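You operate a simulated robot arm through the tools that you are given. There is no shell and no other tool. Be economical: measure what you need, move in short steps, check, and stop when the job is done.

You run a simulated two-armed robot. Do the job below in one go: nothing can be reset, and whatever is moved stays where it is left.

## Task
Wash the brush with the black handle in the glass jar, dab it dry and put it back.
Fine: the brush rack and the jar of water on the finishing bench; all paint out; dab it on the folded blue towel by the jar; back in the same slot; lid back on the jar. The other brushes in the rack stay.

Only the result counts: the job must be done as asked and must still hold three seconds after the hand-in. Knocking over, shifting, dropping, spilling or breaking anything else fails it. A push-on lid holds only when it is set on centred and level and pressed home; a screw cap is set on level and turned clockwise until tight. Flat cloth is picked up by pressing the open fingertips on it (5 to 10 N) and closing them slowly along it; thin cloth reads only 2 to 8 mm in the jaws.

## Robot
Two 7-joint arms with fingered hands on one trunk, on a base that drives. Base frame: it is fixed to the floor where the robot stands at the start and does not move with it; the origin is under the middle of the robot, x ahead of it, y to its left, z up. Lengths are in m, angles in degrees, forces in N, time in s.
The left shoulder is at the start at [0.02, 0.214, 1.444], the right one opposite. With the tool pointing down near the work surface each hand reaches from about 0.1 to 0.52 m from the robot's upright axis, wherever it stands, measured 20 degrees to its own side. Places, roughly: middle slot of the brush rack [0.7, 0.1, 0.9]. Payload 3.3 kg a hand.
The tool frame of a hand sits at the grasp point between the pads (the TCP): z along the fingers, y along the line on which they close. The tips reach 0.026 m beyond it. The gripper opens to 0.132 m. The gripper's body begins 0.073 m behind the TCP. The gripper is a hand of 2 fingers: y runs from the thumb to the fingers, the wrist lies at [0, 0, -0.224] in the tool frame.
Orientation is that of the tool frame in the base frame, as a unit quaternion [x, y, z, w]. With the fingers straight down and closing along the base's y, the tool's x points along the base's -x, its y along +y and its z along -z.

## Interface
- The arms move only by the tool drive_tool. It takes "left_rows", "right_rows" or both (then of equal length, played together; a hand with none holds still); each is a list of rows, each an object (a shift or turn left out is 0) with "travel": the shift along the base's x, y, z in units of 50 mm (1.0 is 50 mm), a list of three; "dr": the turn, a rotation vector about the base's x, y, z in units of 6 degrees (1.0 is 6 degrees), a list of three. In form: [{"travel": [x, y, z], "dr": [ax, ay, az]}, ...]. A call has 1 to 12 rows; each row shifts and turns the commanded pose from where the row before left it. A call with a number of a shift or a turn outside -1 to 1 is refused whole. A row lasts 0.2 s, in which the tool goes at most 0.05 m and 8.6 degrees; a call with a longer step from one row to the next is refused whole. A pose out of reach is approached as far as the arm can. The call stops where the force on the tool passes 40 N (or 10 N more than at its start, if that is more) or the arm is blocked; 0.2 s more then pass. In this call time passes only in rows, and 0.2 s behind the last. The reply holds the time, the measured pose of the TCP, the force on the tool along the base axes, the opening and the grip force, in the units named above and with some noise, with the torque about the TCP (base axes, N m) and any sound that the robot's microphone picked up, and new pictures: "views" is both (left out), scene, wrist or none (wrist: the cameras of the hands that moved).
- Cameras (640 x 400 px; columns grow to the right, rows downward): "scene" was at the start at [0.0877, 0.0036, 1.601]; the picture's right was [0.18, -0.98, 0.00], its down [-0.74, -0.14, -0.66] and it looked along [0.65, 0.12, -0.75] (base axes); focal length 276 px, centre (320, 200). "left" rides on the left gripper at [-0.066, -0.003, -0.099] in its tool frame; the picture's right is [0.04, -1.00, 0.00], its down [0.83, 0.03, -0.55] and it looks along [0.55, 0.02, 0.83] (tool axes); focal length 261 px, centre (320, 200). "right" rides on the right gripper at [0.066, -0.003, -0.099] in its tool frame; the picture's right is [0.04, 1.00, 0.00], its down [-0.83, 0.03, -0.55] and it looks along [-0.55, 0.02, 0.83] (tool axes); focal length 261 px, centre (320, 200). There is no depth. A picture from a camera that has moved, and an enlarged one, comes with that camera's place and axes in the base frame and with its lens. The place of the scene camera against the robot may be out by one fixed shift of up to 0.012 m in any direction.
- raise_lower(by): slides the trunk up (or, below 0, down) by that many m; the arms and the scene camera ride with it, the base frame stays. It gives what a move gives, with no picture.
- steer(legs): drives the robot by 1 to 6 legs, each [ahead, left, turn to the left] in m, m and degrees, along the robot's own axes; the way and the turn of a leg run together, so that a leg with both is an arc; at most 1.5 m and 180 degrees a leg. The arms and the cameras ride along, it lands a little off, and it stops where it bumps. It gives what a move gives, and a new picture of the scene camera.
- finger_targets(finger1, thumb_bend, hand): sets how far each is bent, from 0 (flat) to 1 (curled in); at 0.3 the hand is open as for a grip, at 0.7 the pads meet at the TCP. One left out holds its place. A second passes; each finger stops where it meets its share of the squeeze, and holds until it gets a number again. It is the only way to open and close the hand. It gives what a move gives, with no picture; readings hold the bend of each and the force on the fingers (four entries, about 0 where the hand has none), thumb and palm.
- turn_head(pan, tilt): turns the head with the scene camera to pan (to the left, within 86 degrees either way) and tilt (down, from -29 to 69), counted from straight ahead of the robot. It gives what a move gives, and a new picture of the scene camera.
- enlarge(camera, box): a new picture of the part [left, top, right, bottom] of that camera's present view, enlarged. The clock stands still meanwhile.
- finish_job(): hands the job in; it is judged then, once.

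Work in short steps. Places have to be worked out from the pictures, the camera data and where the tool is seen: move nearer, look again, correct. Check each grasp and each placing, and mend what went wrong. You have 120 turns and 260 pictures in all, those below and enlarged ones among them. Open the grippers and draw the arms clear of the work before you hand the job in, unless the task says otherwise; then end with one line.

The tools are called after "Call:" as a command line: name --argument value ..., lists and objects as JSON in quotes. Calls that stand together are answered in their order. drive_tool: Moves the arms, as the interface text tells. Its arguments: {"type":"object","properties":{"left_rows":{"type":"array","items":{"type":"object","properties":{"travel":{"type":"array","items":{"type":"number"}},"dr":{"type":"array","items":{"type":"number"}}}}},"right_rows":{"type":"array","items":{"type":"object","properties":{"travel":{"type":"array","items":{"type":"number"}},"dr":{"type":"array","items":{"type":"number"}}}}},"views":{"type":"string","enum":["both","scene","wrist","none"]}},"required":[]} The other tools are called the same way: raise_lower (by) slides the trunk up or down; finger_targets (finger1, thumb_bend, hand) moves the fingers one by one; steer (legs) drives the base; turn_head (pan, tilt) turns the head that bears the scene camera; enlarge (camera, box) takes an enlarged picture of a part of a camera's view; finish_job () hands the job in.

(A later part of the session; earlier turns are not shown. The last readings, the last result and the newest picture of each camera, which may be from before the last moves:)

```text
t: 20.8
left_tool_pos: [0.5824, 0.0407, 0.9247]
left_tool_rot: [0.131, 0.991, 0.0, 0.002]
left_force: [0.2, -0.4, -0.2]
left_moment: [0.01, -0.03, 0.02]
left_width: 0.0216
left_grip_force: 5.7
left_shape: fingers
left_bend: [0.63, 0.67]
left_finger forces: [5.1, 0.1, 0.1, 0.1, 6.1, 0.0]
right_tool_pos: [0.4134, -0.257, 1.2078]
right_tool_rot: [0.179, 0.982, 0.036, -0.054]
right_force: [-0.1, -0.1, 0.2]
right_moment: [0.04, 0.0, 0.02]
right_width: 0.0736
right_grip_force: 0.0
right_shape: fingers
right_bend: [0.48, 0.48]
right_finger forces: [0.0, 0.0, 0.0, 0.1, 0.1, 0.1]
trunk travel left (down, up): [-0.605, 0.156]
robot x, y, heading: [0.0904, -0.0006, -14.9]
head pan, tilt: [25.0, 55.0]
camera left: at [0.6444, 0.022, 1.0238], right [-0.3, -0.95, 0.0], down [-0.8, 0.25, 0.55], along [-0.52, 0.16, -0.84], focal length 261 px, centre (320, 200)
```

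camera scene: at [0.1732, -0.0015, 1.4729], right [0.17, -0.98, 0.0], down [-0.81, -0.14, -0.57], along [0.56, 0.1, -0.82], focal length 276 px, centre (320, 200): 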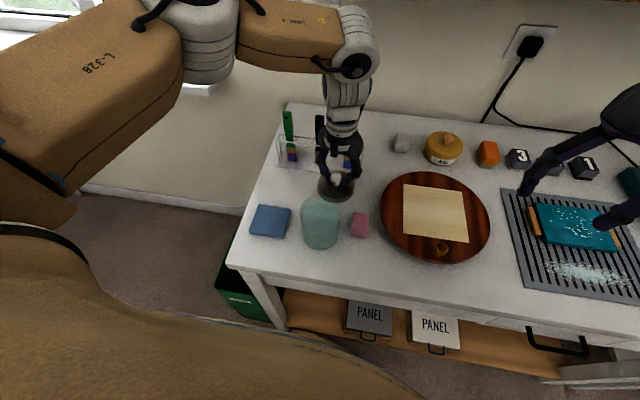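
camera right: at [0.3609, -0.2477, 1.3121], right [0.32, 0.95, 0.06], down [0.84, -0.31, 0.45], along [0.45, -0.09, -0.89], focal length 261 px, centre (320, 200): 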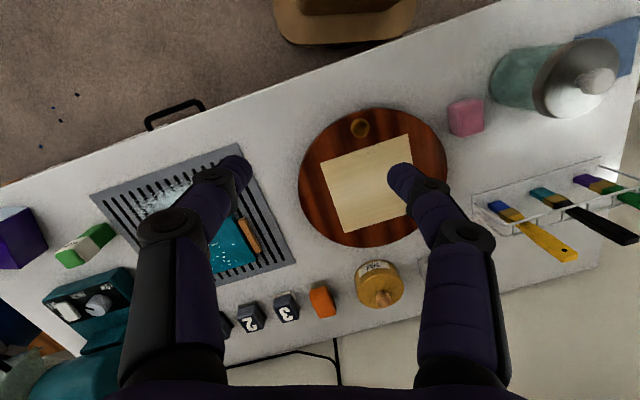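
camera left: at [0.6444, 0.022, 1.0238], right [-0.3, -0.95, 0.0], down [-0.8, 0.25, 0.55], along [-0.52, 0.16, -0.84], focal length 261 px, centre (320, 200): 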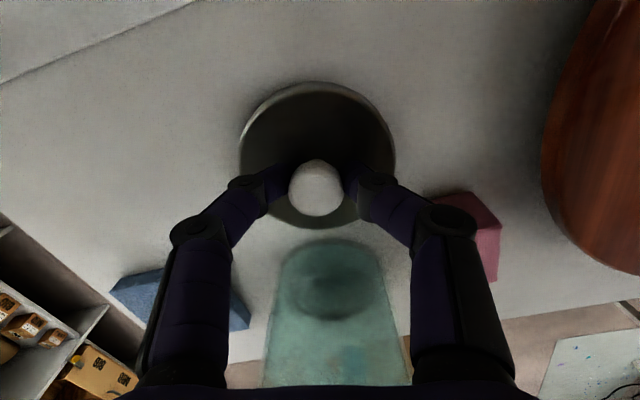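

Call:
drive_tool --left_rows '[{"travel": [0, 0, -0.05]}, {"travel": [0, 0, -0.05]}]' --views "none"

Call:
drive_tool --left_rows '[{"travel": [0, 0, -0.05]}, {"travel": [0, 0, -0.05]}]' --views "none"

Call:
drive_tool --left_rows '[{"travel": [0, 0, -0.04]}, {"travel": [0, 0, -0.04]}]' --views "wrist"

```text
t: 21.4
left_tool_pos: [0.5818, 0.0403, 0.9194]
left_tool_rot: [0.131, 0.991, 0.0, 0.001]
left_force: [0.0, 0.2, 2.6]
left_moment: [-0.03, 0.0, -0.01]
left_width: 0.0209
left_grip_force: 4.9
left_shape: fingers
left_bend: [0.63, 0.67]
left_finger forces: [4.7, 0.0, 0.0, 0.0, 5.6, 0.0]
right_tool_pos: [0.4155, -0.2566, 1.2061]
right_tool_rot: [0.18, 0.982, 0.037, -0.054]
right_force: [0.7, 0.0, -0.1]
right_moment: [0.01, -0.01, 0.04]
right_width: 0.0734
right_grip_force: 0.0
right_shape: fingers
right_bend: [0.48, 0.48]
right_finger forces: [0.0, 0.0, 0.1, 0.0, 0.0, 0.0]
trunk travel left (down, up): [-0.605, 0.156]
robot x, y, heading: [0.0852, 0.0029, -15.0]
head pan, tilt: [25.0, 55.0]
```

```text
t: 22.0
left_tool_pos: [0.5837, 0.0405, 0.9158]
left_tool_rot: [0.13, 0.992, 0.0, 0.005]
left_force: [1.6, 0.3, 27.1]
left_moment: [0.27, -0.11, 0.0]
left_width: 0.0191
left_grip_force: 16.4
left_shape: fingers
left_bend: [0.69, 0.68]
left_finger forces: [20.6, 0.1, 0.1, 0.0, 12.0, 0.0]
right_tool_pos: [0.4126, -0.2568, 1.208]
right_tool_rot: [0.179, 0.982, 0.037, -0.052]
right_force: [0.3, 0.2, -0.6]
right_moment: [-0.01, 0.0, 0.03]
right_width: 0.0733
right_grip_force: 0.0
right_shape: fingers
right_bend: [0.48, 0.48]
right_finger forces: [0.0, 0.0, 0.0, 0.0, 0.1, 0.0]
trunk travel left (down, up): [-0.605, 0.156]
robot x, y, heading: [0.0935, -0.0025, -15.0]
head pan, tilt: [25.0, 55.0]
```

```text
t: 22.5
left_tool_pos: [0.583, 0.0399, 0.9157]
left_tool_rot: [0.13, 0.991, -0.002, 0.006]
left_force: [-7.8, 3.6, 23.6]
left_moment: [0.34, 0.18, 0.07]
left_width: 0.0186
left_grip_force: 16.0
left_shape: fingers
left_bend: [0.69, 0.68]
left_finger forces: [20.6, 0.0, 0.0, 0.0, 11.3, 0.1]
right_tool_pos: [0.4122, -0.2573, 1.2073]
right_tool_rot: [0.179, 0.982, 0.037, -0.052]
right_force: [0.3, -0.1, 0.1]
right_moment: [-0.01, -0.01, -0.02]
right_width: 0.0732
right_grip_force: 0.0
right_shape: fingers
right_bend: [0.48, 0.48]
right_finger forces: [0.0, 0.0, 0.0, 0.0, 0.0, 0.0]
trunk travel left (down, up): [-0.605, 0.156]
robot x, y, heading: [0.087, 0.0007, -15.3]
head pan, tilt: [25.0, 55.0]
stopped in row 2 (left hand): the force on the tool passed its limit at 42 N (the readings are from after the stop); the commanded pose is now the measured one
camera left: at [0.6443, 0.0215, 1.0159], right [-0.3, -0.96, 0.0], down [-0.8, 0.25, 0.54], along [-0.52, 0.16, -0.84], focal length 261 px, centre (320, 200)
```

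left: 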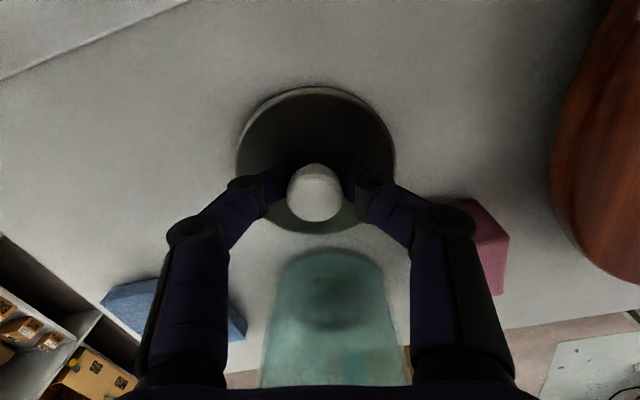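

The lid is on the bench (contact at TCP≈0.919). I raise 3 mm to release the pressure, open, and rise.

Call:
drive_tool --left_rows '[{"travel": [0, 0, 0.07]}]' --views "none"

Call:
finger_targets --hand "left" --finger1 0.5 --thumb_bend 0.5

Call:
drive_tool --left_rows '[{"travel": [0, 0, 0.3]}, {"travel": [0, 0, 0.7]}, {"travel": [0, 0, 0.8]}, {"travel": [0, 0, 0.8]}, {"travel": [0, 0, 0.8]}, {"travel": [0, 0, 0.8]}]' --views "both"

```text
t: 22.9
left_tool_pos: [0.5847, 0.0395, 0.917]
left_tool_rot: [0.129, 0.992, -0.002, 0.003]
left_force: [-0.9, -0.5, 1.3]
left_moment: [0.04, 0.03, 0.0]
left_width: 0.0187
left_grip_force: 6.9
left_shape: fingers
left_bend: [0.66, 0.68]
left_finger forces: [8.5, 0.0, 0.0, 0.0, 6.0, 0.1]
right_tool_pos: [0.4141, -0.2569, 1.2071]
right_tool_rot: [0.179, 0.982, 0.037, -0.053]
right_force: [0.6, 0.0, 0.0]
right_moment: [0.01, -0.01, 0.0]
right_width: 0.0733
right_grip_force: 0.0
right_shape: fingers
right_bend: [0.48, 0.48]
right_finger forces: [0.0, 0.0, 0.0, 0.1, 0.0, 0.0]
trunk travel left (down, up): [-0.605, 0.156]
robot x, y, heading: [0.0902, 0.0007, -15.0]
head pan, tilt: [25.0, 55.0]
```

```text
t: 23.9
left_tool_pos: [0.5836, 0.0408, 0.921]
left_tool_rot: [0.13, 0.992, -0.001, 0.006]
left_force: [6.2, 0.3, 31.8]
left_moment: [-0.19, -0.07, 0.03]
left_width: 0.0481
left_grip_force: 15.7
left_shape: fingers
left_bend: [0.57, 0.54]
left_finger forces: [12.8, 0.0, 0.0, 0.1, 19.3, 0.1]
right_tool_pos: [0.4125, -0.257, 1.2066]
right_tool_rot: [0.179, 0.982, 0.037, -0.053]
right_force: [-0.1, 0.0, -0.4]
right_moment: [-0.02, 0.02, -0.02]
right_width: 0.0735
right_grip_force: 0.1
right_shape: fingers
right_bend: [0.48, 0.48]
right_finger forces: [0.0, 0.0, 0.1, 0.1, 0.1, 0.0]
trunk travel left (down, up): [-0.605, 0.156]
robot x, y, heading: [0.0887, 0.0012, -15.2]
head pan, tilt: [25.0, 55.0]
```

```text
t: 25.3
left_tool_pos: [0.5832, 0.0395, 1.1282]
left_tool_rot: [0.129, 0.992, -0.001, 0.005]
left_force: [-0.7, 0.4, -0.5]
left_moment: [-0.03, 0.01, -0.03]
left_width: 0.0658
left_grip_force: 0.1
left_shape: fingers
left_bend: [0.5, 0.5]
left_finger forces: [0.1, 0.0, 0.0, 0.1, 0.0, 0.1]
right_tool_pos: [0.4141, -0.2571, 1.2064]
right_tool_rot: [0.179, 0.982, 0.037, -0.053]
right_force: [0.2, 0.2, 0.1]
right_moment: [0.02, -0.02, 0.0]
right_width: 0.0737
right_grip_force: 0.0
right_shape: fingers
right_bend: [0.48, 0.48]
right_finger forces: [0.0, 0.1, 0.0, 0.0, 0.0, 0.1]
trunk travel left (down, up): [-0.605, 0.156]
robot x, y, heading: [0.0918, -0.0015, -15.2]
head pan, tilt: [25.0, 55.0]
camera scene: at [0.172, -0.0017, 1.4729], right [0.17, -0.98, 0.0], down [-0.81, -0.14, -0.57], along [0.57, 0.1, -0.82], focal length 276 px, centre (320, 200)
camera left: at [0.6449, 0.0212, 1.2274], right [-0.3, -0.95, 0.0], down [-0.8, 0.25, 0.55], along [-0.52, 0.16, -0.84], focal length 261 px, centre (320, 200)
```

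scene: 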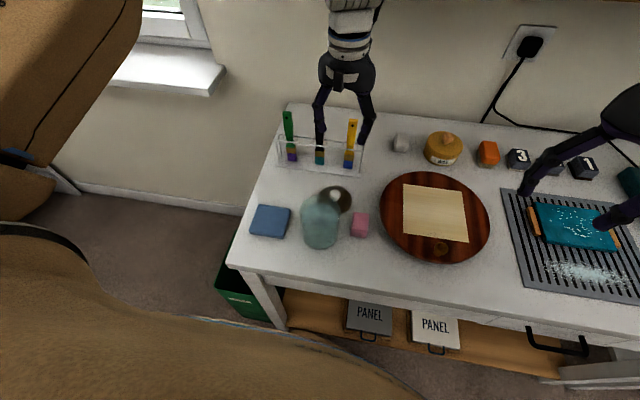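
left: 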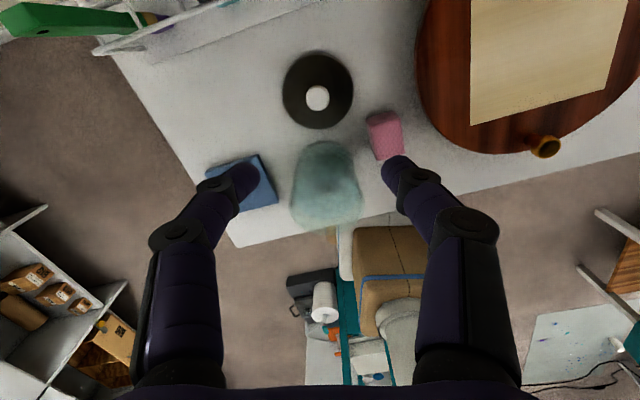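

The lid lies flat on the bench and the jar is undisturbed. I go above the black brush, squaring the tool with the rack (+15° yaw).

Call:
drive_tool --left_rows '[{"travel": [0.0, 0.22, 0.6], "dr": [0, 0, 0.5]}, {"travel": [0.42, 0.22, 0.5], "dr": [0, 0, 0.5]}, {"travel": [0.42, 0.22, 0.5], "dr": [0, 0, 0.5]}, {"travel": [0.42, 0.22, 0], "dr": [0, 0, 0.5]}, {"travel": [0.42, 0.22, 0], "dr": [0, 0, 0.5]}, {"travel": [0.38, 0, 0]}]' --views "both"

```text
t: 26.7
left_tool_pos: [0.6394, 0.082, 1.2006]
left_tool_rot: [-0.001, 1.0, -0.001, 0.005]
left_force: [0.0, -0.3, -1.2]
left_moment: [-0.02, -0.01, 0.01]
left_width: 0.066
left_grip_force: 0.1
left_shape: fingers
left_bend: [0.5, 0.5]
left_finger forces: [0.0, 0.0, 0.1, 0.0, 0.1, 0.0]
left hand out of reach, approached as far as the arm can: row 4, 5, 6
right_tool_pos: [0.4139, -0.2564, 1.2066]
right_tool_rot: [0.179, 0.982, 0.037, -0.053]
right_force: [-0.2, 0.9, 0.6]
right_moment: [0.01, -0.02, 0.01]
right_width: 0.0738
right_grip_force: 0.1
right_shape: fingers
right_bend: [0.48, 0.48]
right_finger forces: [0.0, 0.0, 0.0, 0.0, 0.0, 0.1]
trunk travel left (down, up): [-0.605, 0.156]
robot x, y, heading: [0.0895, 0.0036, -14.8]
head pan, tilt: [25.0, 55.0]
camera scene: at [0.1724, -0.0012, 1.4729], right [0.17, -0.98, 0.0], down [-0.81, -0.14, -0.57], along [0.56, 0.1, -0.82], focal length 276 px, centre (320, 200)
camera left: at [0.7029, 0.0811, 1.3003], right [-0.04, -1.0, 0.0], down [-0.84, 0.03, 0.55], along [-0.54, 0.02, -0.84], focal length 261 px, centre (320, 200)
```

scene: 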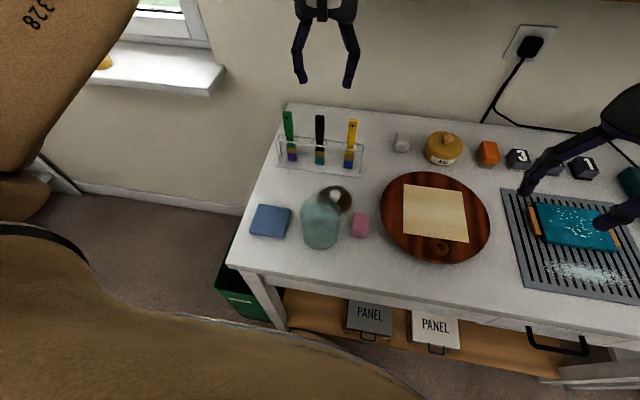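
left: 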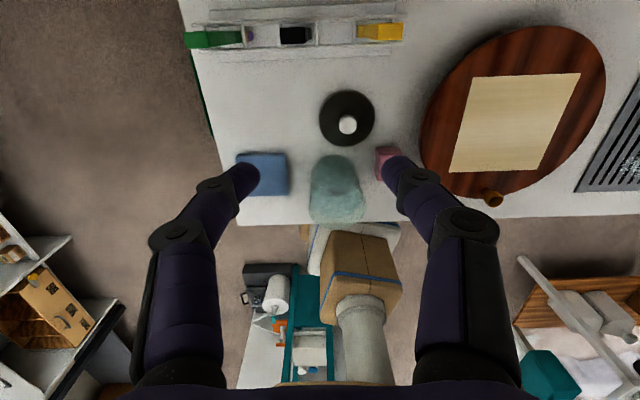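

Reach falls 5 cm short here. Turning the base a further 18° to the right brings the left shoulder closer; the hands are high and clear of everything.

Call:
steer --legs '[[0.0, 0.0, -18.0]]'

Call:
turn_head --pan 43 --tilt 53

```text
t: 28.1
left_tool_pos: [0.6362, -0.0953, 1.1995]
left_tool_rot: [0.16, 0.987, -0.001, 0.005]
left_force: [0.1, 0.2, -0.2]
left_moment: [0.01, 0.02, 0.0]
left_width: 0.066
left_grip_force: 0.0
left_shape: fingers
left_bend: [0.5, 0.5]
left_finger forces: [0.1, 0.1, 0.1, 0.0, 0.1, 0.0]
right_tool_pos: [0.3163, -0.3466, 1.2068]
right_tool_rot: [0.334, 0.94, 0.045, -0.046]
right_force: [-0.5, 0.4, 0.6]
right_moment: [0.03, 0.03, 0.02]
right_width: 0.0737
right_grip_force: 0.0
right_shape: fingers
right_bend: [0.48, 0.48]
right_finger forces: [0.1, 0.1, 0.0, 0.0, 0.0, 0.1]
trunk travel left (down, up): [-0.605, 0.156]
robot x, y, heading: [0.0909, -0.0004, -33.6]
head pan, tilt: [25.0, 55.0]
camera scene: at [0.1712, -0.0284, 1.4729], right [-0.15, -0.99, 0.0], down [-0.81, 0.12, -0.57], along [0.57, -0.08, -0.82], focal length 276 px, centre (320, 200)
```

scene: 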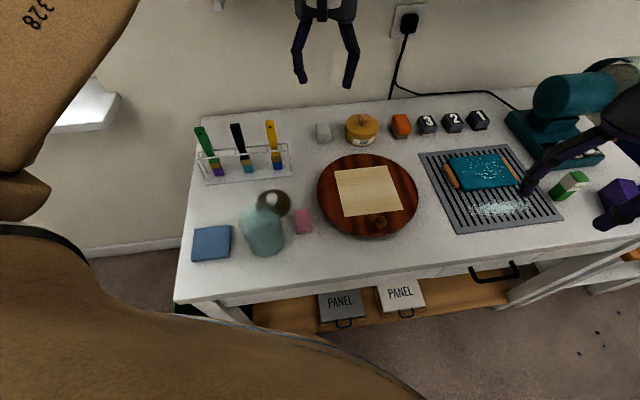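

```text
t: 28.9
left_tool_pos: [0.637, -0.095, 1.2006]
left_tool_rot: [0.16, 0.987, -0.001, 0.004]
left_force: [-0.6, 0.1, -0.2]
left_moment: [-0.06, -0.01, 0.0]
left_width: 0.0659
left_grip_force: 0.0
left_shape: fingers
left_bend: [0.5, 0.5]
left_finger forces: [0.1, 0.0, 0.1, 0.0, 0.0, 0.0]
right_tool_pos: [0.3157, -0.3456, 1.2073]
right_tool_rot: [0.335, 0.94, 0.045, -0.047]
right_force: [0.3, 0.0, -0.2]
right_moment: [-0.02, -0.01, -0.01]
right_width: 0.0733
right_grip_force: 0.1
right_shape: fingers
right_bend: [0.48, 0.48]
right_finger forces: [0.1, 0.0, 0.0, 0.1, 0.0, 0.0]
trunk travel left (down, up): [-0.605, 0.156]
robot x, y, heading: [0.093, 0.0027, -33.6]
head pan, tilt: [43.0, 53.0]
camera scene: at [0.1733, -0.0052, 1.4754], right [0.16, -0.99, 0.0], down [-0.79, -0.13, -0.6], along [0.59, 0.1, -0.8], focal length 276 px, centre (320, 200)
```

scene: 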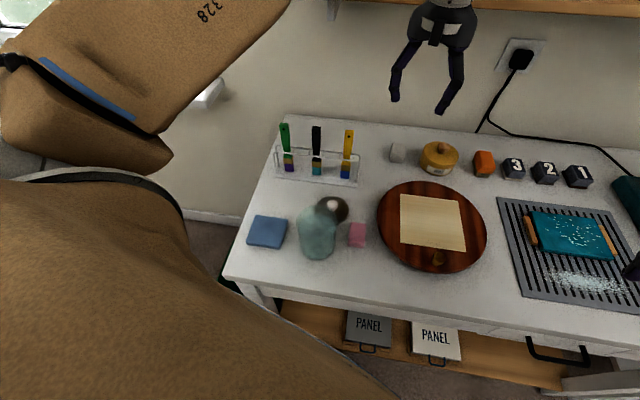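

I now move the left hand over the brush, squaring the yaw again.

Call:
drive_tool --left_rows '[{"travel": [0.2, 0.76, 0], "dr": [0, 0, 0.62]}, {"travel": [0.2, 0.76, 0], "dr": [0, 0, 0.62]}, {"travel": [0.2, 0.76, 0], "dr": [0, 0, 0.62]}, {"travel": [0.2, 0.76, 0], "dr": [0, 0, 0.62]}, {"travel": [0.2, 0.76, 0], "dr": [0, 0, 0.62]}, {"travel": [0, 0, 0]}]' --views "both"

Call:
enlarge --camera "left" --box '[160, 0, 480, 200]'

```text
t: 30.3
left_tool_pos: [0.686, 0.0947, 1.1998]
left_tool_rot: [-0.003, 1.0, 0.0, 0.004]
left_force: [0.3, 0.1, 0.3]
left_moment: [0.03, 0.0, -0.04]
left_width: 0.0659
left_grip_force: 0.1
left_shape: fingers
left_bend: [0.5, 0.5]
left_finger forces: [0.1, 0.1, 0.0, 0.0, 0.1, 0.0]
right_tool_pos: [0.3158, -0.3462, 1.2068]
right_tool_rot: [0.335, 0.94, 0.045, -0.047]
right_force: [-0.4, 0.5, 0.2]
right_moment: [0.03, -0.01, 0.01]
right_width: 0.0734
right_grip_force: 0.0
right_shape: fingers
right_bend: [0.48, 0.48]
right_finger forces: [0.0, 0.1, 0.0, 0.0, 0.1, 0.1]
trunk travel left (down, up): [-0.605, 0.156]
robot x, y, heading: [0.0896, -0.0005, -33.3]
head pan, tilt: [43.0, 53.0]
camera scene: at [0.1731, -0.0059, 1.4754], right [0.17, -0.99, 0.0], down [-0.79, -0.13, -0.6], along [0.59, 0.1, -0.8], focal length 276 px, centre (320, 200)
camera left: at [0.7504, 0.0926, 1.2989], right [-0.04, -1.0, 0.0], down [-0.84, 0.03, 0.55], along [-0.55, 0.02, -0.84], focal length 261 px, centre (320, 200)
```

scene: 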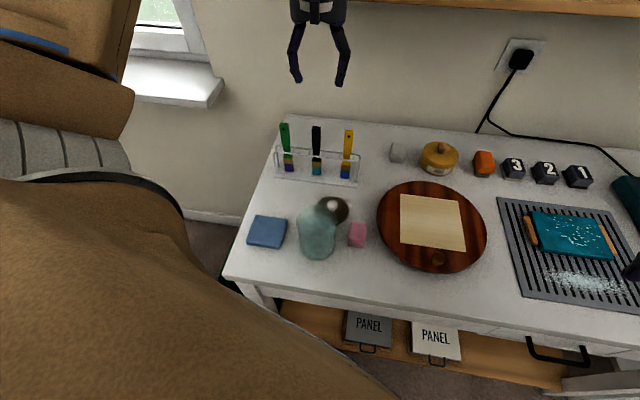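
left: 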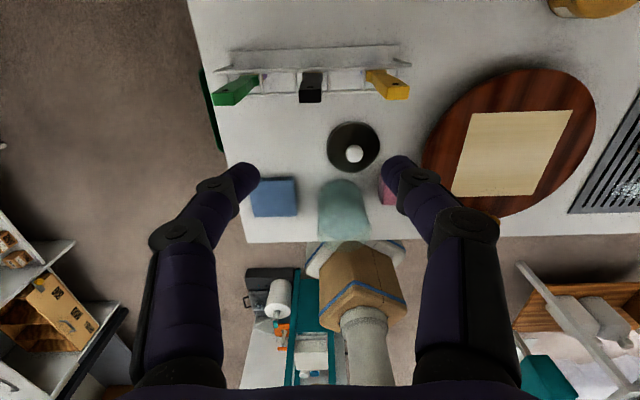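

```text
2.00 times, centred on (320, 100) of left
camera zoom: at [0.7504, 0.0926, 1.2989], right [-0.04, -1.0, 0.0], down [-0.84, 0.03, 0.55], along [-0.55, 0.02, -0.84], focal length 521 px, centre (320, 400)
```

zoom: 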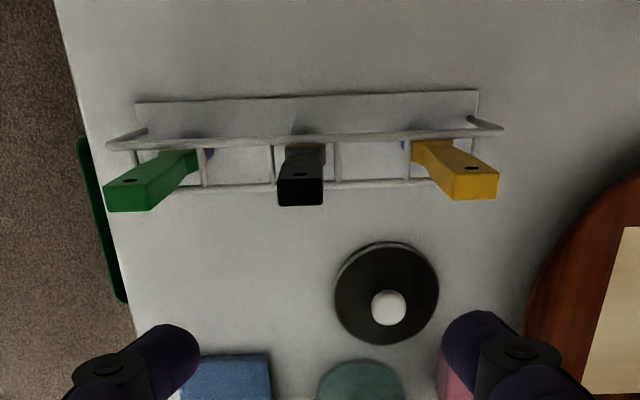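

The wrist camera puts the black handle upright at ≈(0.703, 0.103). I align and descend to just above it.

Call:
drive_tool --left_rows '[{"travel": [0.16, 0.07, -0.4]}, {"travel": [0.16, 0.07, -0.6]}, {"travel": [0, 0, -0.6]}]' --views "both"

Call:
enlarge --camera "left" --box '[160, 0, 480, 200]'

Call:
enlarge --camera "scene" --box '[256, 80, 384, 190]'

```text
t: 31.1
left_tool_pos: [0.7033, 0.103, 1.1187]
left_tool_rot: [-0.003, 1.0, -0.001, 0.005]
left_force: [0.0, 0.5, -0.5]
left_moment: [-0.02, -0.03, 0.01]
left_width: 0.0659
left_grip_force: 0.1
left_shape: fingers
left_bend: [0.5, 0.5]
left_finger forces: [0.0, 0.0, 0.0, 0.0, 0.1, 0.0]
right_tool_pos: [0.3163, -0.3454, 1.2063]
right_tool_rot: [0.335, 0.94, 0.044, -0.047]
right_force: [0.5, 0.7, -0.3]
right_moment: [0.0, 0.02, -0.02]
right_width: 0.0731
right_grip_force: 0.1
right_shape: fingers
right_bend: [0.48, 0.48]
right_finger forces: [0.0, 0.0, 0.1, 0.0, 0.0, 0.1]
trunk travel left (down, up): [-0.605, 0.156]
robot x, y, heading: [0.0933, -0.0028, -33.4]
head pan, tilt: [43.0, 53.0]
camera scene: at [0.1738, -0.0047, 1.4754], right [0.17, -0.99, 0.0], down [-0.79, -0.13, -0.6], along [0.59, 0.1, -0.8], focal length 276 px, centre (320, 200)
camera left: at [0.768, 0.1001, 1.2186], right [-0.04, -1.0, 0.0], down [-0.84, 0.03, 0.55], along [-0.55, 0.02, -0.84], focal length 261 px, centre (320, 200)
```

scene: 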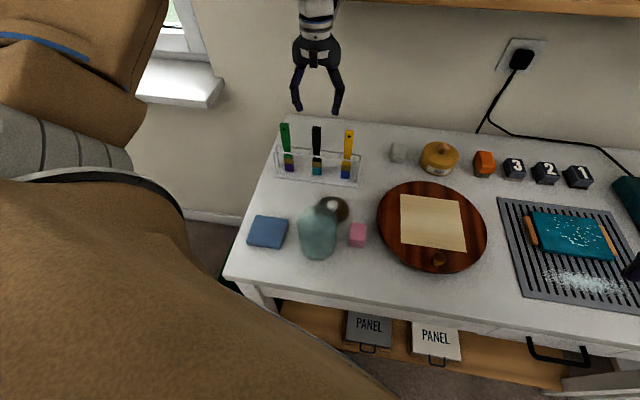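
left: 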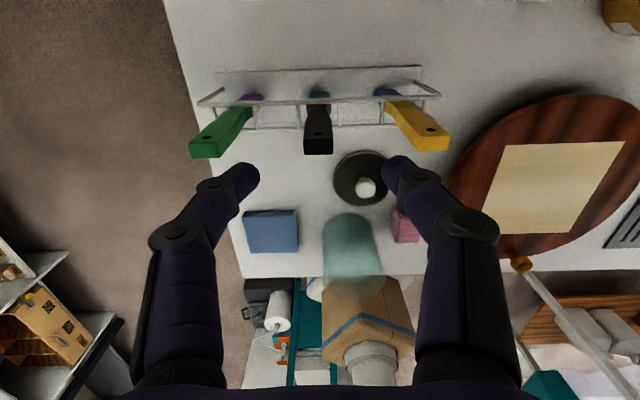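

```text
2.00 times, centred on (320, 100) of left
camera zoom: at [0.768, 0.1001, 1.2186], right [-0.04, -1.0, 0.0], down [-0.84, 0.03, 0.55], along [-0.55, 0.02, -0.84], focal length 521 px, centre (320, 400)
```

zoom: 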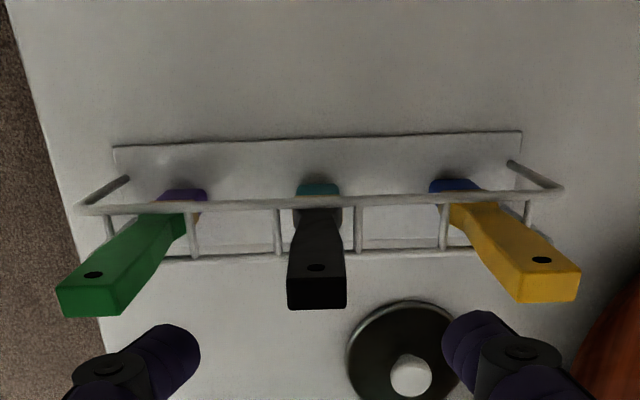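

```text
3.64 times, centred on (320, 135) of scene
camera zoom: at [0.1738, -0.0047, 1.4754], right [0.17, -0.99, 0.0], down [-0.79, -0.13, -0.6], along [0.59, 0.1, -0.8], focal length 1004 px, centre (320, 436)
```

zoom: 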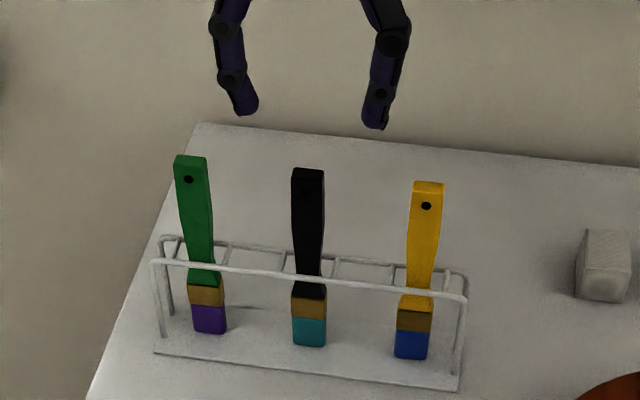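

Handle top at z≈1.05, rail at z≈0.955, and y is aligned. I descend to TCP z≈1.022 and close.

Call:
drive_tool --left_rows '[{"travel": [-0.02, 0, -0.6]}, {"travel": [0, 0, -0.6]}, {"travel": [0, 0, -0.5]}, {"travel": [0, 0, -0.24]}]' --views "wrist"

Call:
enlarge --camera "scene" --box '[256, 80, 384, 190]'

```text
t: 32.1
left_tool_pos: [0.7017, 0.101, 1.0227]
left_tool_rot: [-0.002, 1.0, 0.0, 0.005]
left_force: [1.1, -0.1, 0.2]
left_moment: [-0.03, 0.0, 0.0]
left_width: 0.066
left_grip_force: 0.0
left_shape: fingers
left_bend: [0.5, 0.5]
left_finger forces: [0.1, 0.1, 0.0, 0.0, 0.1, 0.0]
right_tool_pos: [0.3167, -0.346, 1.2072]
right_tool_rot: [0.335, 0.94, 0.046, -0.047]
right_force: [0.5, -0.2, -0.2]
right_moment: [0.01, 0.01, 0.03]
right_width: 0.0731
right_grip_force: 0.1
right_shape: fingers
right_bend: [0.48, 0.48]
right_finger forces: [0.1, 0.0, 0.0, 0.0, 0.0, 0.1]
trunk travel left (down, up): [-0.605, 0.156]
robot x, y, heading: [0.0898, 0.0035, -33.6]
head pan, tilt: [43.0, 53.0]
camera left: at [0.766, 0.0993, 1.1219], right [-0.04, -1.0, 0.0], down [-0.84, 0.03, 0.55], along [-0.55, 0.02, -0.84], focal length 261 px, centre (320, 200)
```

left: 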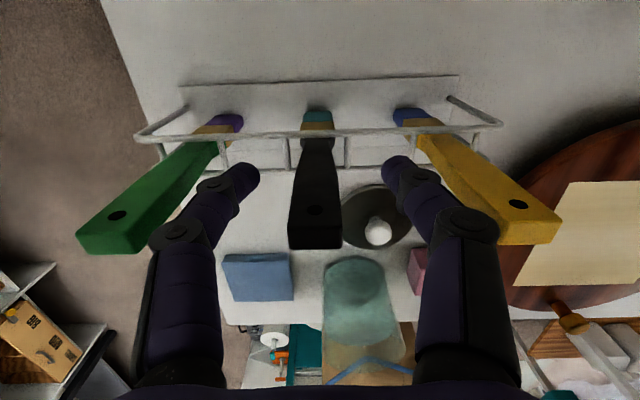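

```text
3.64 times, centred on (320, 135) of scene
camera zoom: at [0.1734, -0.0051, 1.4754], right [0.17, -0.99, 0.0], down [-0.79, -0.13, -0.6], along [0.59, 0.1, -0.8], focal length 1004 px, centre (320, 436)
```

zoom: 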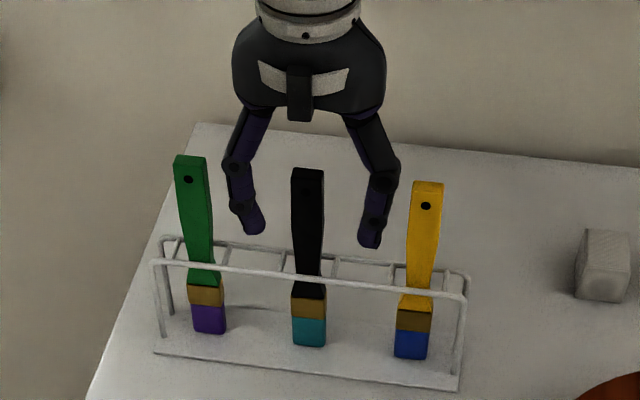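

The handle sits between the fingers (≈2 mm toward +y), clear of the neighbours. I nudge and close.

Call:
drive_tool --left_rows '[{"travel": [0, 0.045, 0]}]' --views "none"

Call:
finger_targets --hand "left" --finger1 0.62 --thumb_bend 0.62

Call:
finger_targets --hand "left" --finger1 0.75 --thumb_bend 0.75

Call:
enlarge --camera "left" --box '[160, 50, 480, 300]'

Call:
enlarge --camera "scene" --box '[256, 80, 384, 190]'

```text
t: 32.5
left_tool_pos: [0.7025, 0.1023, 1.0233]
left_tool_rot: [-0.001, 1.0, -0.001, 0.004]
left_force: [-0.7, -0.3, -0.4]
left_moment: [-0.03, -0.01, -0.01]
left_width: 0.066
left_grip_force: 0.0
left_shape: fingers
left_bend: [0.5, 0.5]
left_finger forces: [0.0, 0.0, 0.1, 0.1, 0.0, 0.0]
right_tool_pos: [0.3164, -0.3456, 1.2064]
right_tool_rot: [0.335, 0.94, 0.045, -0.047]
right_force: [-0.2, -0.1, -0.2]
right_moment: [0.03, 0.03, 0.0]
right_width: 0.0733
right_grip_force: 0.0
right_shape: fingers
right_bend: [0.48, 0.48]
right_finger forces: [0.0, 0.0, 0.0, 0.0, 0.0, 0.0]
trunk travel left (down, up): [-0.605, 0.156]
robot x, y, heading: [0.0901, -0.0019, -33.7]
head pan, tilt: [43.0, 53.0]
```

```text
t: 33.5
left_tool_pos: [0.7009, 0.1033, 1.0222]
left_tool_rot: [-0.001, 1.0, -0.001, 0.005]
left_force: [-0.2, 0.1, 0.4]
left_moment: [0.01, 0.01, 0.01]
left_width: 0.027
left_grip_force: 0.1
left_shape: fingers
left_bend: [0.62, 0.62]
left_finger forces: [0.0, 0.0, 0.1, 0.0, 0.1, 0.0]
right_tool_pos: [0.3167, -0.3456, 1.207]
right_tool_rot: [0.335, 0.94, 0.045, -0.047]
right_force: [-0.5, 0.5, 1.1]
right_moment: [0.02, 0.02, -0.01]
right_width: 0.0733
right_grip_force: 0.1
right_shape: fingers
right_bend: [0.48, 0.48]
right_finger forces: [0.0, 0.1, 0.1, 0.0, 0.0, 0.0]
trunk travel left (down, up): [-0.605, 0.156]
robot x, y, heading: [0.0933, 0.0012, -33.3]
head pan, tilt: [43.0, 53.0]
```

```text
t: 34.5
left_tool_pos: [0.7019, 0.103, 1.0216]
left_tool_rot: [-0.002, 1.0, -0.001, 0.005]
left_force: [0.4, 0.3, -0.1]
left_moment: [-0.01, -0.02, 0.03]
left_width: 0.0179
left_grip_force: 11.3
left_shape: fingers
left_bend: [0.7, 0.68]
left_finger forces: [11.5, 0.1, 0.1, 0.1, 11.4, 0.1]
right_tool_pos: [0.3158, -0.3449, 1.2071]
right_tool_rot: [0.336, 0.94, 0.045, -0.047]
right_force: [0.6, 0.4, 0.0]
right_moment: [-0.04, 0.01, -0.01]
right_width: 0.0732
right_grip_force: 0.0
right_shape: fingers
right_bend: [0.48, 0.48]
right_finger forces: [0.0, 0.0, 0.0, 0.1, 0.0, 0.0]
trunk travel left (down, up): [-0.605, 0.156]
robot x, y, heading: [0.0904, 0.0026, -33.8]
head pan, tilt: [43.0, 53.0]
```

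```text
1.60 times, centred on (320, 175) of left
camera zoom: at [0.7662, 0.1016, 1.1224], right [-0.04, -1.0, 0.0], down [-0.84, 0.03, 0.55], along [-0.55, 0.02, -0.84], focal length 417 px, centre (320, 240)
```

zoom: 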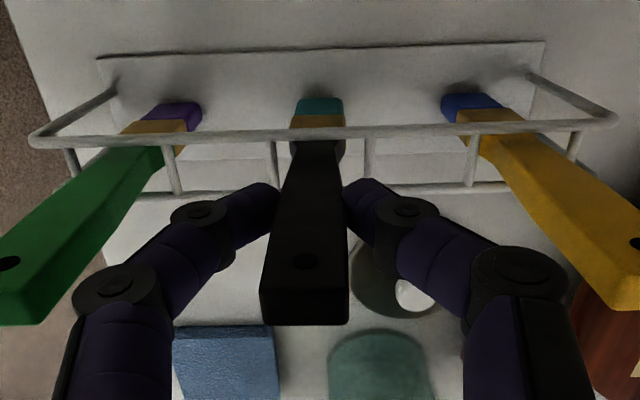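

```text
3.64 times, centred on (320, 135) of scene
camera zoom: at [0.1733, -0.0051, 1.4754], right [0.17, -0.99, 0.0], down [-0.79, -0.13, -0.6], along [0.59, 0.1, -0.8], focal length 1004 px, centre (320, 436)
```

zoom: 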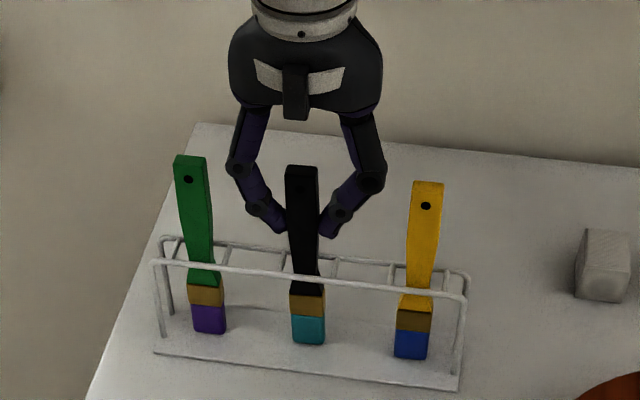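

Gripped firmly (17.9 mm, 11 N) at TCP (0.702, 0.103, 1.022). I lift slowly and check.

Call:
drive_tool --left_rows '[{"travel": [0, 0, 0.3]}, {"travel": [0, 0, 0.4]}, {"travel": [0, 0, 0.4]}, {"travel": [0, 0, 0.5]}, {"travel": [0, 0, 0.5]}, {"travel": [0, 0, 0.5]}, {"travel": [0, 0, 0.5]}, {"travel": [0, 0, 0.4]}]' --views "both"

Call:
enlarge --camera "scene" --box '[256, 20, 384, 190]'

```text
t: 36.3
left_tool_pos: [0.7008, 0.1048, 1.1993]
left_tool_rot: [-0.002, 1.0, 0.0, 0.005]
left_force: [-0.7, -1.2, -0.5]
left_moment: [0.01, 0.03, 0.01]
left_width: 0.0178
left_grip_force: 11.0
left_shape: fingers
left_bend: [0.7, 0.68]
left_finger forces: [11.4, 0.0, 0.0, 0.1, 11.5, 0.0]
right_tool_pos: [0.3154, -0.3462, 1.2073]
right_tool_rot: [0.335, 0.94, 0.046, -0.048]
right_force: [-0.1, -1.6, -0.4]
right_moment: [0.0, -0.02, -0.01]
right_width: 0.0733
right_grip_force: 0.0
right_shape: fingers
right_bend: [0.48, 0.48]
right_finger forces: [0.0, 0.0, 0.0, 0.1, 0.0, 0.1]
trunk travel left (down, up): [-0.605, 0.156]
robot x, y, heading: [0.0912, 0.0009, -33.7]
head pan, tilt: [43.0, 53.0]
camera scene: at [0.1729, -0.0053, 1.4755], right [0.17, -0.99, 0.0], down [-0.79, -0.13, -0.6], along [0.59, 0.1, -0.8], focal length 276 px, centre (320, 200)
camera left: at [0.7654, 0.1025, 1.299], right [-0.04, -1.0, 0.0], down [-0.84, 0.03, 0.55], along [-0.55, 0.02, -0.84], focal length 261 px, centre (320, 200)
```

scene: 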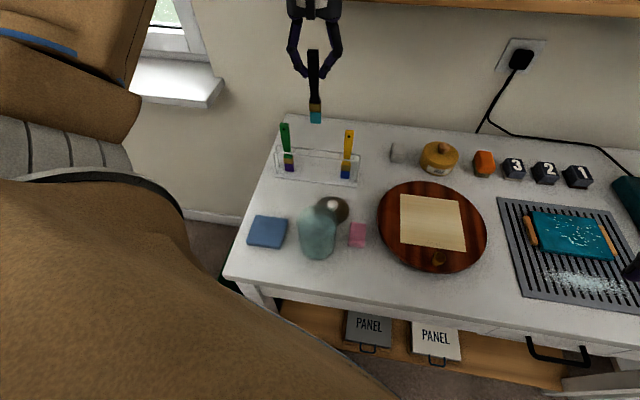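
left: 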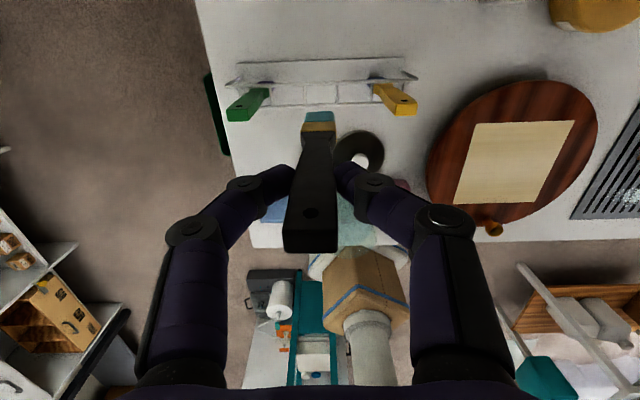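

```text
2.35 times, centred on (320, 105) of scene
camera zoom: at [0.1729, -0.0053, 1.4755], right [0.17, -0.99, 0.0], down [-0.79, -0.13, -0.6], along [0.59, 0.1, -0.8], focal length 650 px, centre (320, 424)
```

zoom: 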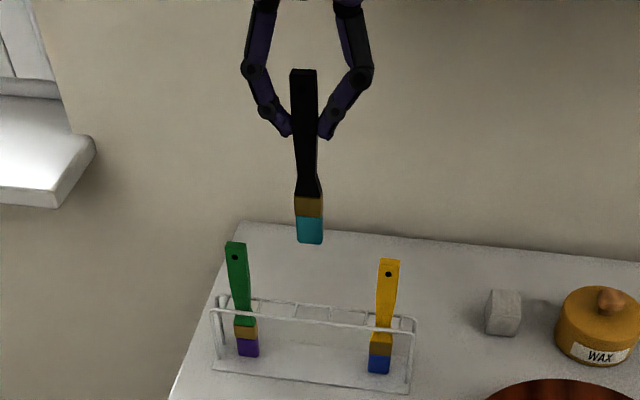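

The brush is out cleanly and hanging vertical (bristle tip ≈0.13 m below TCP). I carry it above the jar centre (0.482, 0.064).

Call:
drive_tool --left_rows '[{"travel": [-0.54, -0.1, 0]}, {"travel": [-0.54, -0.1, 0]}, {"travel": [-0.54, -0.1, 0]}, {"travel": [-0.54, -0.1, 0]}, {"travel": [-0.54, -0.1, 0]}, {"travel": [-0.54, -0.1, 0]}, {"travel": [-0.54, -0.1, 0]}, {"travel": [-0.54, -0.1, 0]}, {"travel": [0, 0, -0.5]}, {"travel": [0, 0, 0]}]' --views "both"

Call:
enlarge --camera "scene" --box '[256, 120, 384, 270]'

Call:
enlarge --camera "left" --box '[220, 40, 420, 240]'

```text
t: 38.5
left_tool_pos: [0.4814, 0.0656, 1.1735]
left_tool_rot: [-0.002, 1.0, -0.001, 0.004]
left_force: [0.6, 0.2, -0.7]
left_moment: [0.02, -0.01, -0.01]
left_width: 0.018
left_grip_force: 11.5
left_shape: fingers
left_bend: [0.7, 0.68]
left_finger forces: [11.4, 0.1, 0.0, 0.0, 11.4, 0.0]
right_tool_pos: [0.3157, -0.3469, 1.2078]
right_tool_rot: [0.336, 0.94, 0.045, -0.046]
right_force: [-0.4, 0.6, -0.3]
right_moment: [-0.01, 0.01, -0.03]
right_width: 0.0733
right_grip_force: 0.0
right_shape: fingers
right_bend: [0.48, 0.48]
right_finger forces: [0.0, 0.0, 0.0, 0.0, 0.0, 0.0]
trunk travel left (down, up): [-0.605, 0.156]
robot x, y, heading: [0.092, 0.0009, -33.3]
head pan, tilt: [43.0, 53.0]
camera scene: at [0.1724, -0.0051, 1.4755], right [0.17, -0.99, 0.0], down [-0.79, -0.13, -0.6], along [0.59, 0.1, -0.8], focal length 276 px, centre (320, 200)
camera left: at [0.547, 0.0631, 1.2725], right [-0.04, -1.0, 0.0], down [-0.84, 0.03, 0.55], along [-0.55, 0.02, -0.84], focal length 261 px, centre (320, 200)
```

scene: 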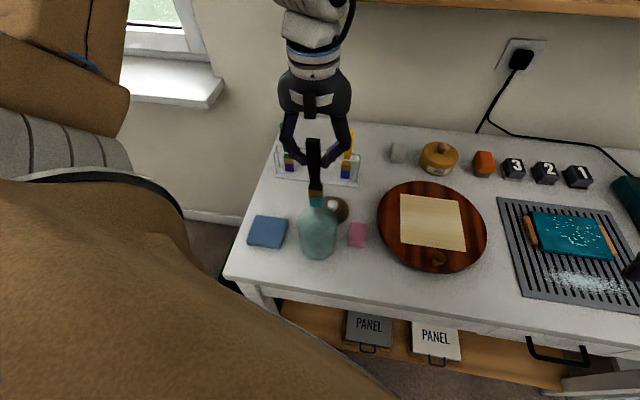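
left: 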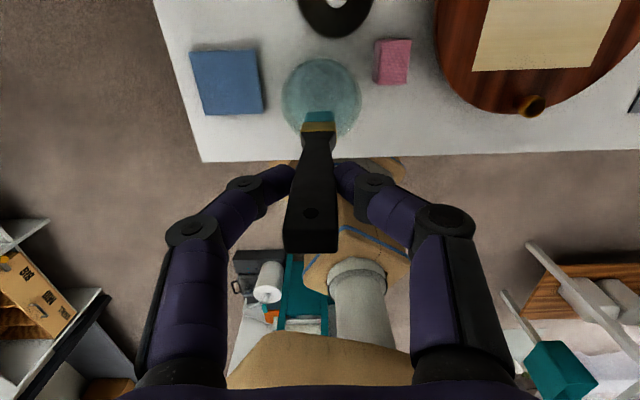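

```text
2.67 times, centred on (320, 195) of scene
camera zoom: at [0.1724, -0.0051, 1.4755], right [0.17, -0.99, 0.0], down [-0.79, -0.13, -0.6], along [0.59, 0.1, -0.8], focal length 736 px, centre (320, 213)
```

zoom: 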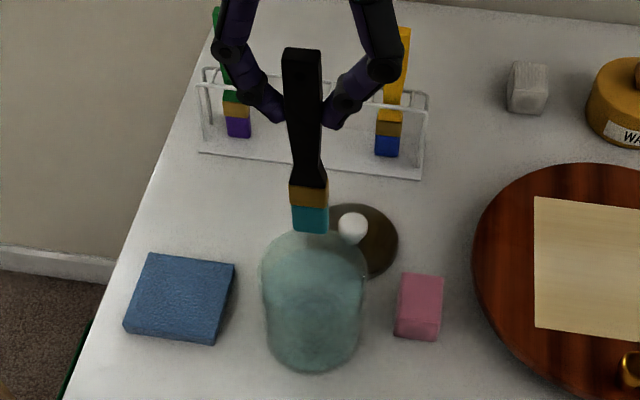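

```text
2.00 times, centred on (320, 140) of left
camera zoom: at [0.547, 0.0631, 1.2725], right [-0.04, -1.0, 0.0], down [-0.84, 0.03, 0.55], along [-0.55, 0.02, -0.84], focal length 521 px, centre (320, 320)
```

zoom: 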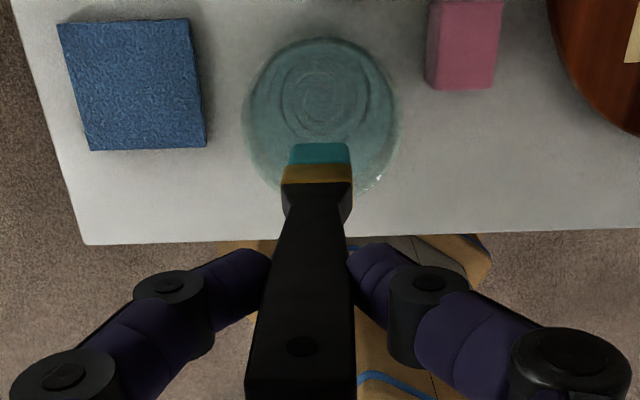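

The brush is centred over the jar (rim centre ≈(0.484, 0.065)). I lower it into the water in gentle rows.

Call:
drive_tool --left_rows '[{"travel": [0.04, 0, -0.3]}, {"travel": [0, 0, -0.4]}, {"travel": [0, 0, -0.4]}, {"travel": [0, 0, -0.3]}, {"travel": [0, 0, -0.3]}, {"travel": [0, 0, -0.3]}, {"travel": [0, 0, -0.3]}, {"travel": [0, 0, -0.3]}]' --views "wrist"

Call:
enlarge --camera "scene" --box '[256, 150, 384, 270]'

```text
t: 40.3
left_tool_pos: [0.4877, 0.0638, 1.0435]
left_tool_rot: [-0.003, 1.0, -0.001, 0.004]
left_force: [0.3, -0.5, 0.0]
left_moment: [0.02, 0.02, -0.01]
left_width: 0.0177
left_grip_force: 11.2
left_shape: fingers
left_bend: [0.7, 0.68]
left_finger forces: [11.4, 0.1, 0.0, 0.1, 11.4, 0.0]
right_tool_pos: [0.318, -0.3465, 1.206]
right_tool_rot: [0.334, 0.94, 0.045, -0.047]
right_force: [0.2, -0.4, -0.5]
right_moment: [0.0, -0.02, 0.05]
right_width: 0.0733
right_grip_force: 0.0
right_shape: fingers
right_bend: [0.48, 0.48]
right_finger forces: [0.0, 0.0, 0.0, 0.1, 0.0, 0.1]
trunk travel left (down, up): [-0.605, 0.156]
robot x, y, heading: [0.0885, 0.0035, -33.5]
head pan, tilt: [43.0, 53.0]
camera left: at [0.5523, 0.0623, 1.1434], right [-0.04, -1.0, 0.0], down [-0.84, 0.03, 0.55], along [-0.55, 0.02, -0.84], focal length 261 px, centre (320, 200)
```

left: 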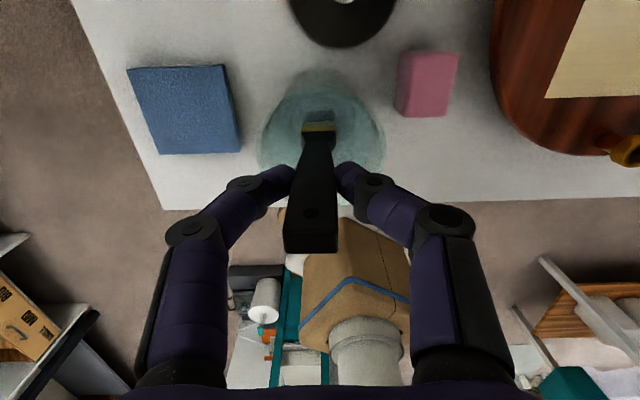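

```text
3.33 times, centred on (320, 210) of scene
camera zoom: at [0.1735, -0.005, 1.4754], right [0.17, -0.99, 0.0], down [-0.79, -0.13, -0.6], along [0.59, 0.1, -0.8], focal length 921 px, centre (320, 167)
```

zoom: 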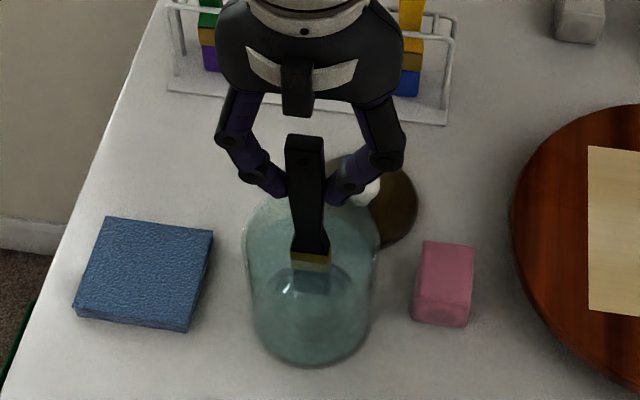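

The bristles are in the water, nothing touching. I swish gently within the jar walls (±9 mm).

Call:
drive_tool --left_rows '[{"travel": [0, 0.18, -0.12]}, {"travel": [0, -0.18, 0]}, {"travel": [0, -0.18, 0]}, {"travel": [0, 0.18, 0]}, {"travel": [0.18, 0, 0]}, {"travel": [-0.18, 0, 0]}, {"travel": [-0.18, 0, 0]}, {"travel": [0.18, 0, 0]}, {"travel": [0, 0.18, 0]}, {"travel": [0, -0.18, 0]}, {"travel": [0, -0.18, 0]}, {"travel": [0, 0.18, 0]}]' --views "none"

Call:
drive_tool --left_rows '[{"travel": [0, 0.18, 0]}, {"travel": [0.18, -0.18, 0]}, {"travel": [-0.18, -0.18, 0]}, {"travel": [-0.18, 0.18, 0]}, {"travel": [0.18, 0.18, 0]}, {"travel": [0.18, -0.18, 0]}, {"travel": [-0.18, -0.18, 0]}, {"travel": [-0.18, 0.18, 0]}, {"travel": [0.18, 0.18, 0]}, {"travel": [0, -0.18, 0]}]' --views "wrist"

Call:
enlarge --camera "scene" --box '[256, 150, 384, 270]'

Call:
enlarge --camera "left" --box '[250, 50, 390, 190]'

```text
t: 42.9
left_tool_pos: [0.4878, 0.0643, 1.0371]
left_tool_rot: [-0.002, 1.0, -0.001, 0.004]
left_force: [0.7, 1.5, 10.1]
left_moment: [0.04, 0.0, 0.0]
left_width: 0.0176
left_grip_force: 13.4
left_shape: fingers
left_bend: [0.72, 0.67]
left_finger forces: [14.1, 0.0, 0.0, 0.1, 12.9, 0.0]
right_tool_pos: [0.3165, -0.3456, 1.2072]
right_tool_rot: [0.334, 0.94, 0.045, -0.047]
right_force: [0.4, 0.0, 0.3]
right_moment: [0.01, -0.04, 0.0]
right_width: 0.0736
right_grip_force: 0.0
right_shape: fingers
right_bend: [0.48, 0.48]
right_finger forces: [0.1, 0.0, 0.0, 0.0, 0.0, 0.0]
trunk travel left (down, up): [-0.605, 0.156]
robot x, y, heading: [0.0868, -0.0, -33.4]
head pan, tilt: [43.0, 53.0]
```

```text
t: 45.1
left_tool_pos: [0.4879, 0.0633, 1.0376]
left_tool_rot: [-0.001, 1.0, 0.0, 0.004]
left_force: [1.2, 0.8, 5.3]
left_moment: [0.12, -0.06, 0.0]
left_width: 0.0179
left_grip_force: 12.9
left_shape: fingers
left_bend: [0.71, 0.67]
left_finger forces: [13.2, 0.0, 0.0, 0.1, 12.1, 0.0]
right_tool_pos: [0.3158, -0.3456, 1.2069]
right_tool_rot: [0.334, 0.94, 0.045, -0.047]
right_force: [-0.7, 1.0, -0.1]
right_moment: [0.02, 0.01, 0.04]
right_width: 0.0734
right_grip_force: 0.1
right_shape: fingers
right_bend: [0.48, 0.48]
right_finger forces: [0.0, 0.0, 0.0, 0.1, 0.0, 0.0]
trunk travel left (down, up): [-0.605, 0.156]
robot x, y, heading: [0.0869, -0.0008, -33.1]
head pan, tilt: [43.0, 53.0]
camera left: at [0.552, 0.0614, 1.1373], right [-0.04, -1.0, 0.0], down [-0.84, 0.03, 0.55], along [-0.55, 0.02, -0.84], focal length 261 px, centre (320, 200)
```

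left: 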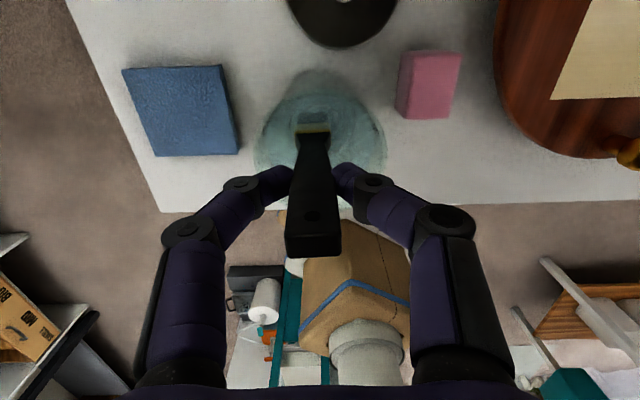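

```text
3.33 times, centred on (320, 210) of scene
camera zoom: at [0.1728, -0.0055, 1.4754], right [0.17, -0.99, 0.0], down [-0.79, -0.13, -0.6], along [0.59, 0.1, -0.8], focal length 921 px, centre (320, 167)
```

zoom: 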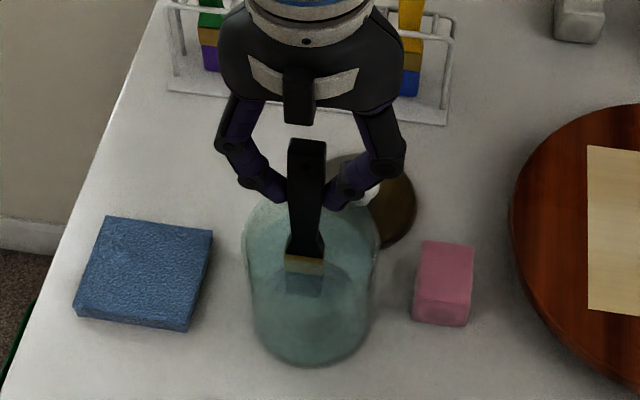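

```text
2.86 times, centred on (320, 120) of left
camera zoom: at [0.552, 0.0614, 1.1373], right [-0.04, -1.0, 0.0], down [-0.84, 0.03, 0.55], along [-0.55, 0.02, -0.84], focal length 745 px, centre (320, 429)
```

zoom: 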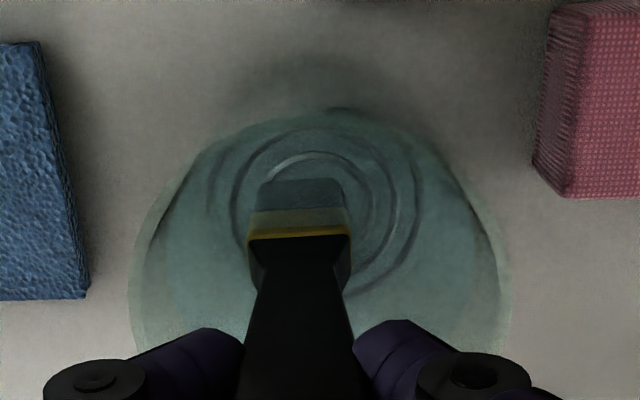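

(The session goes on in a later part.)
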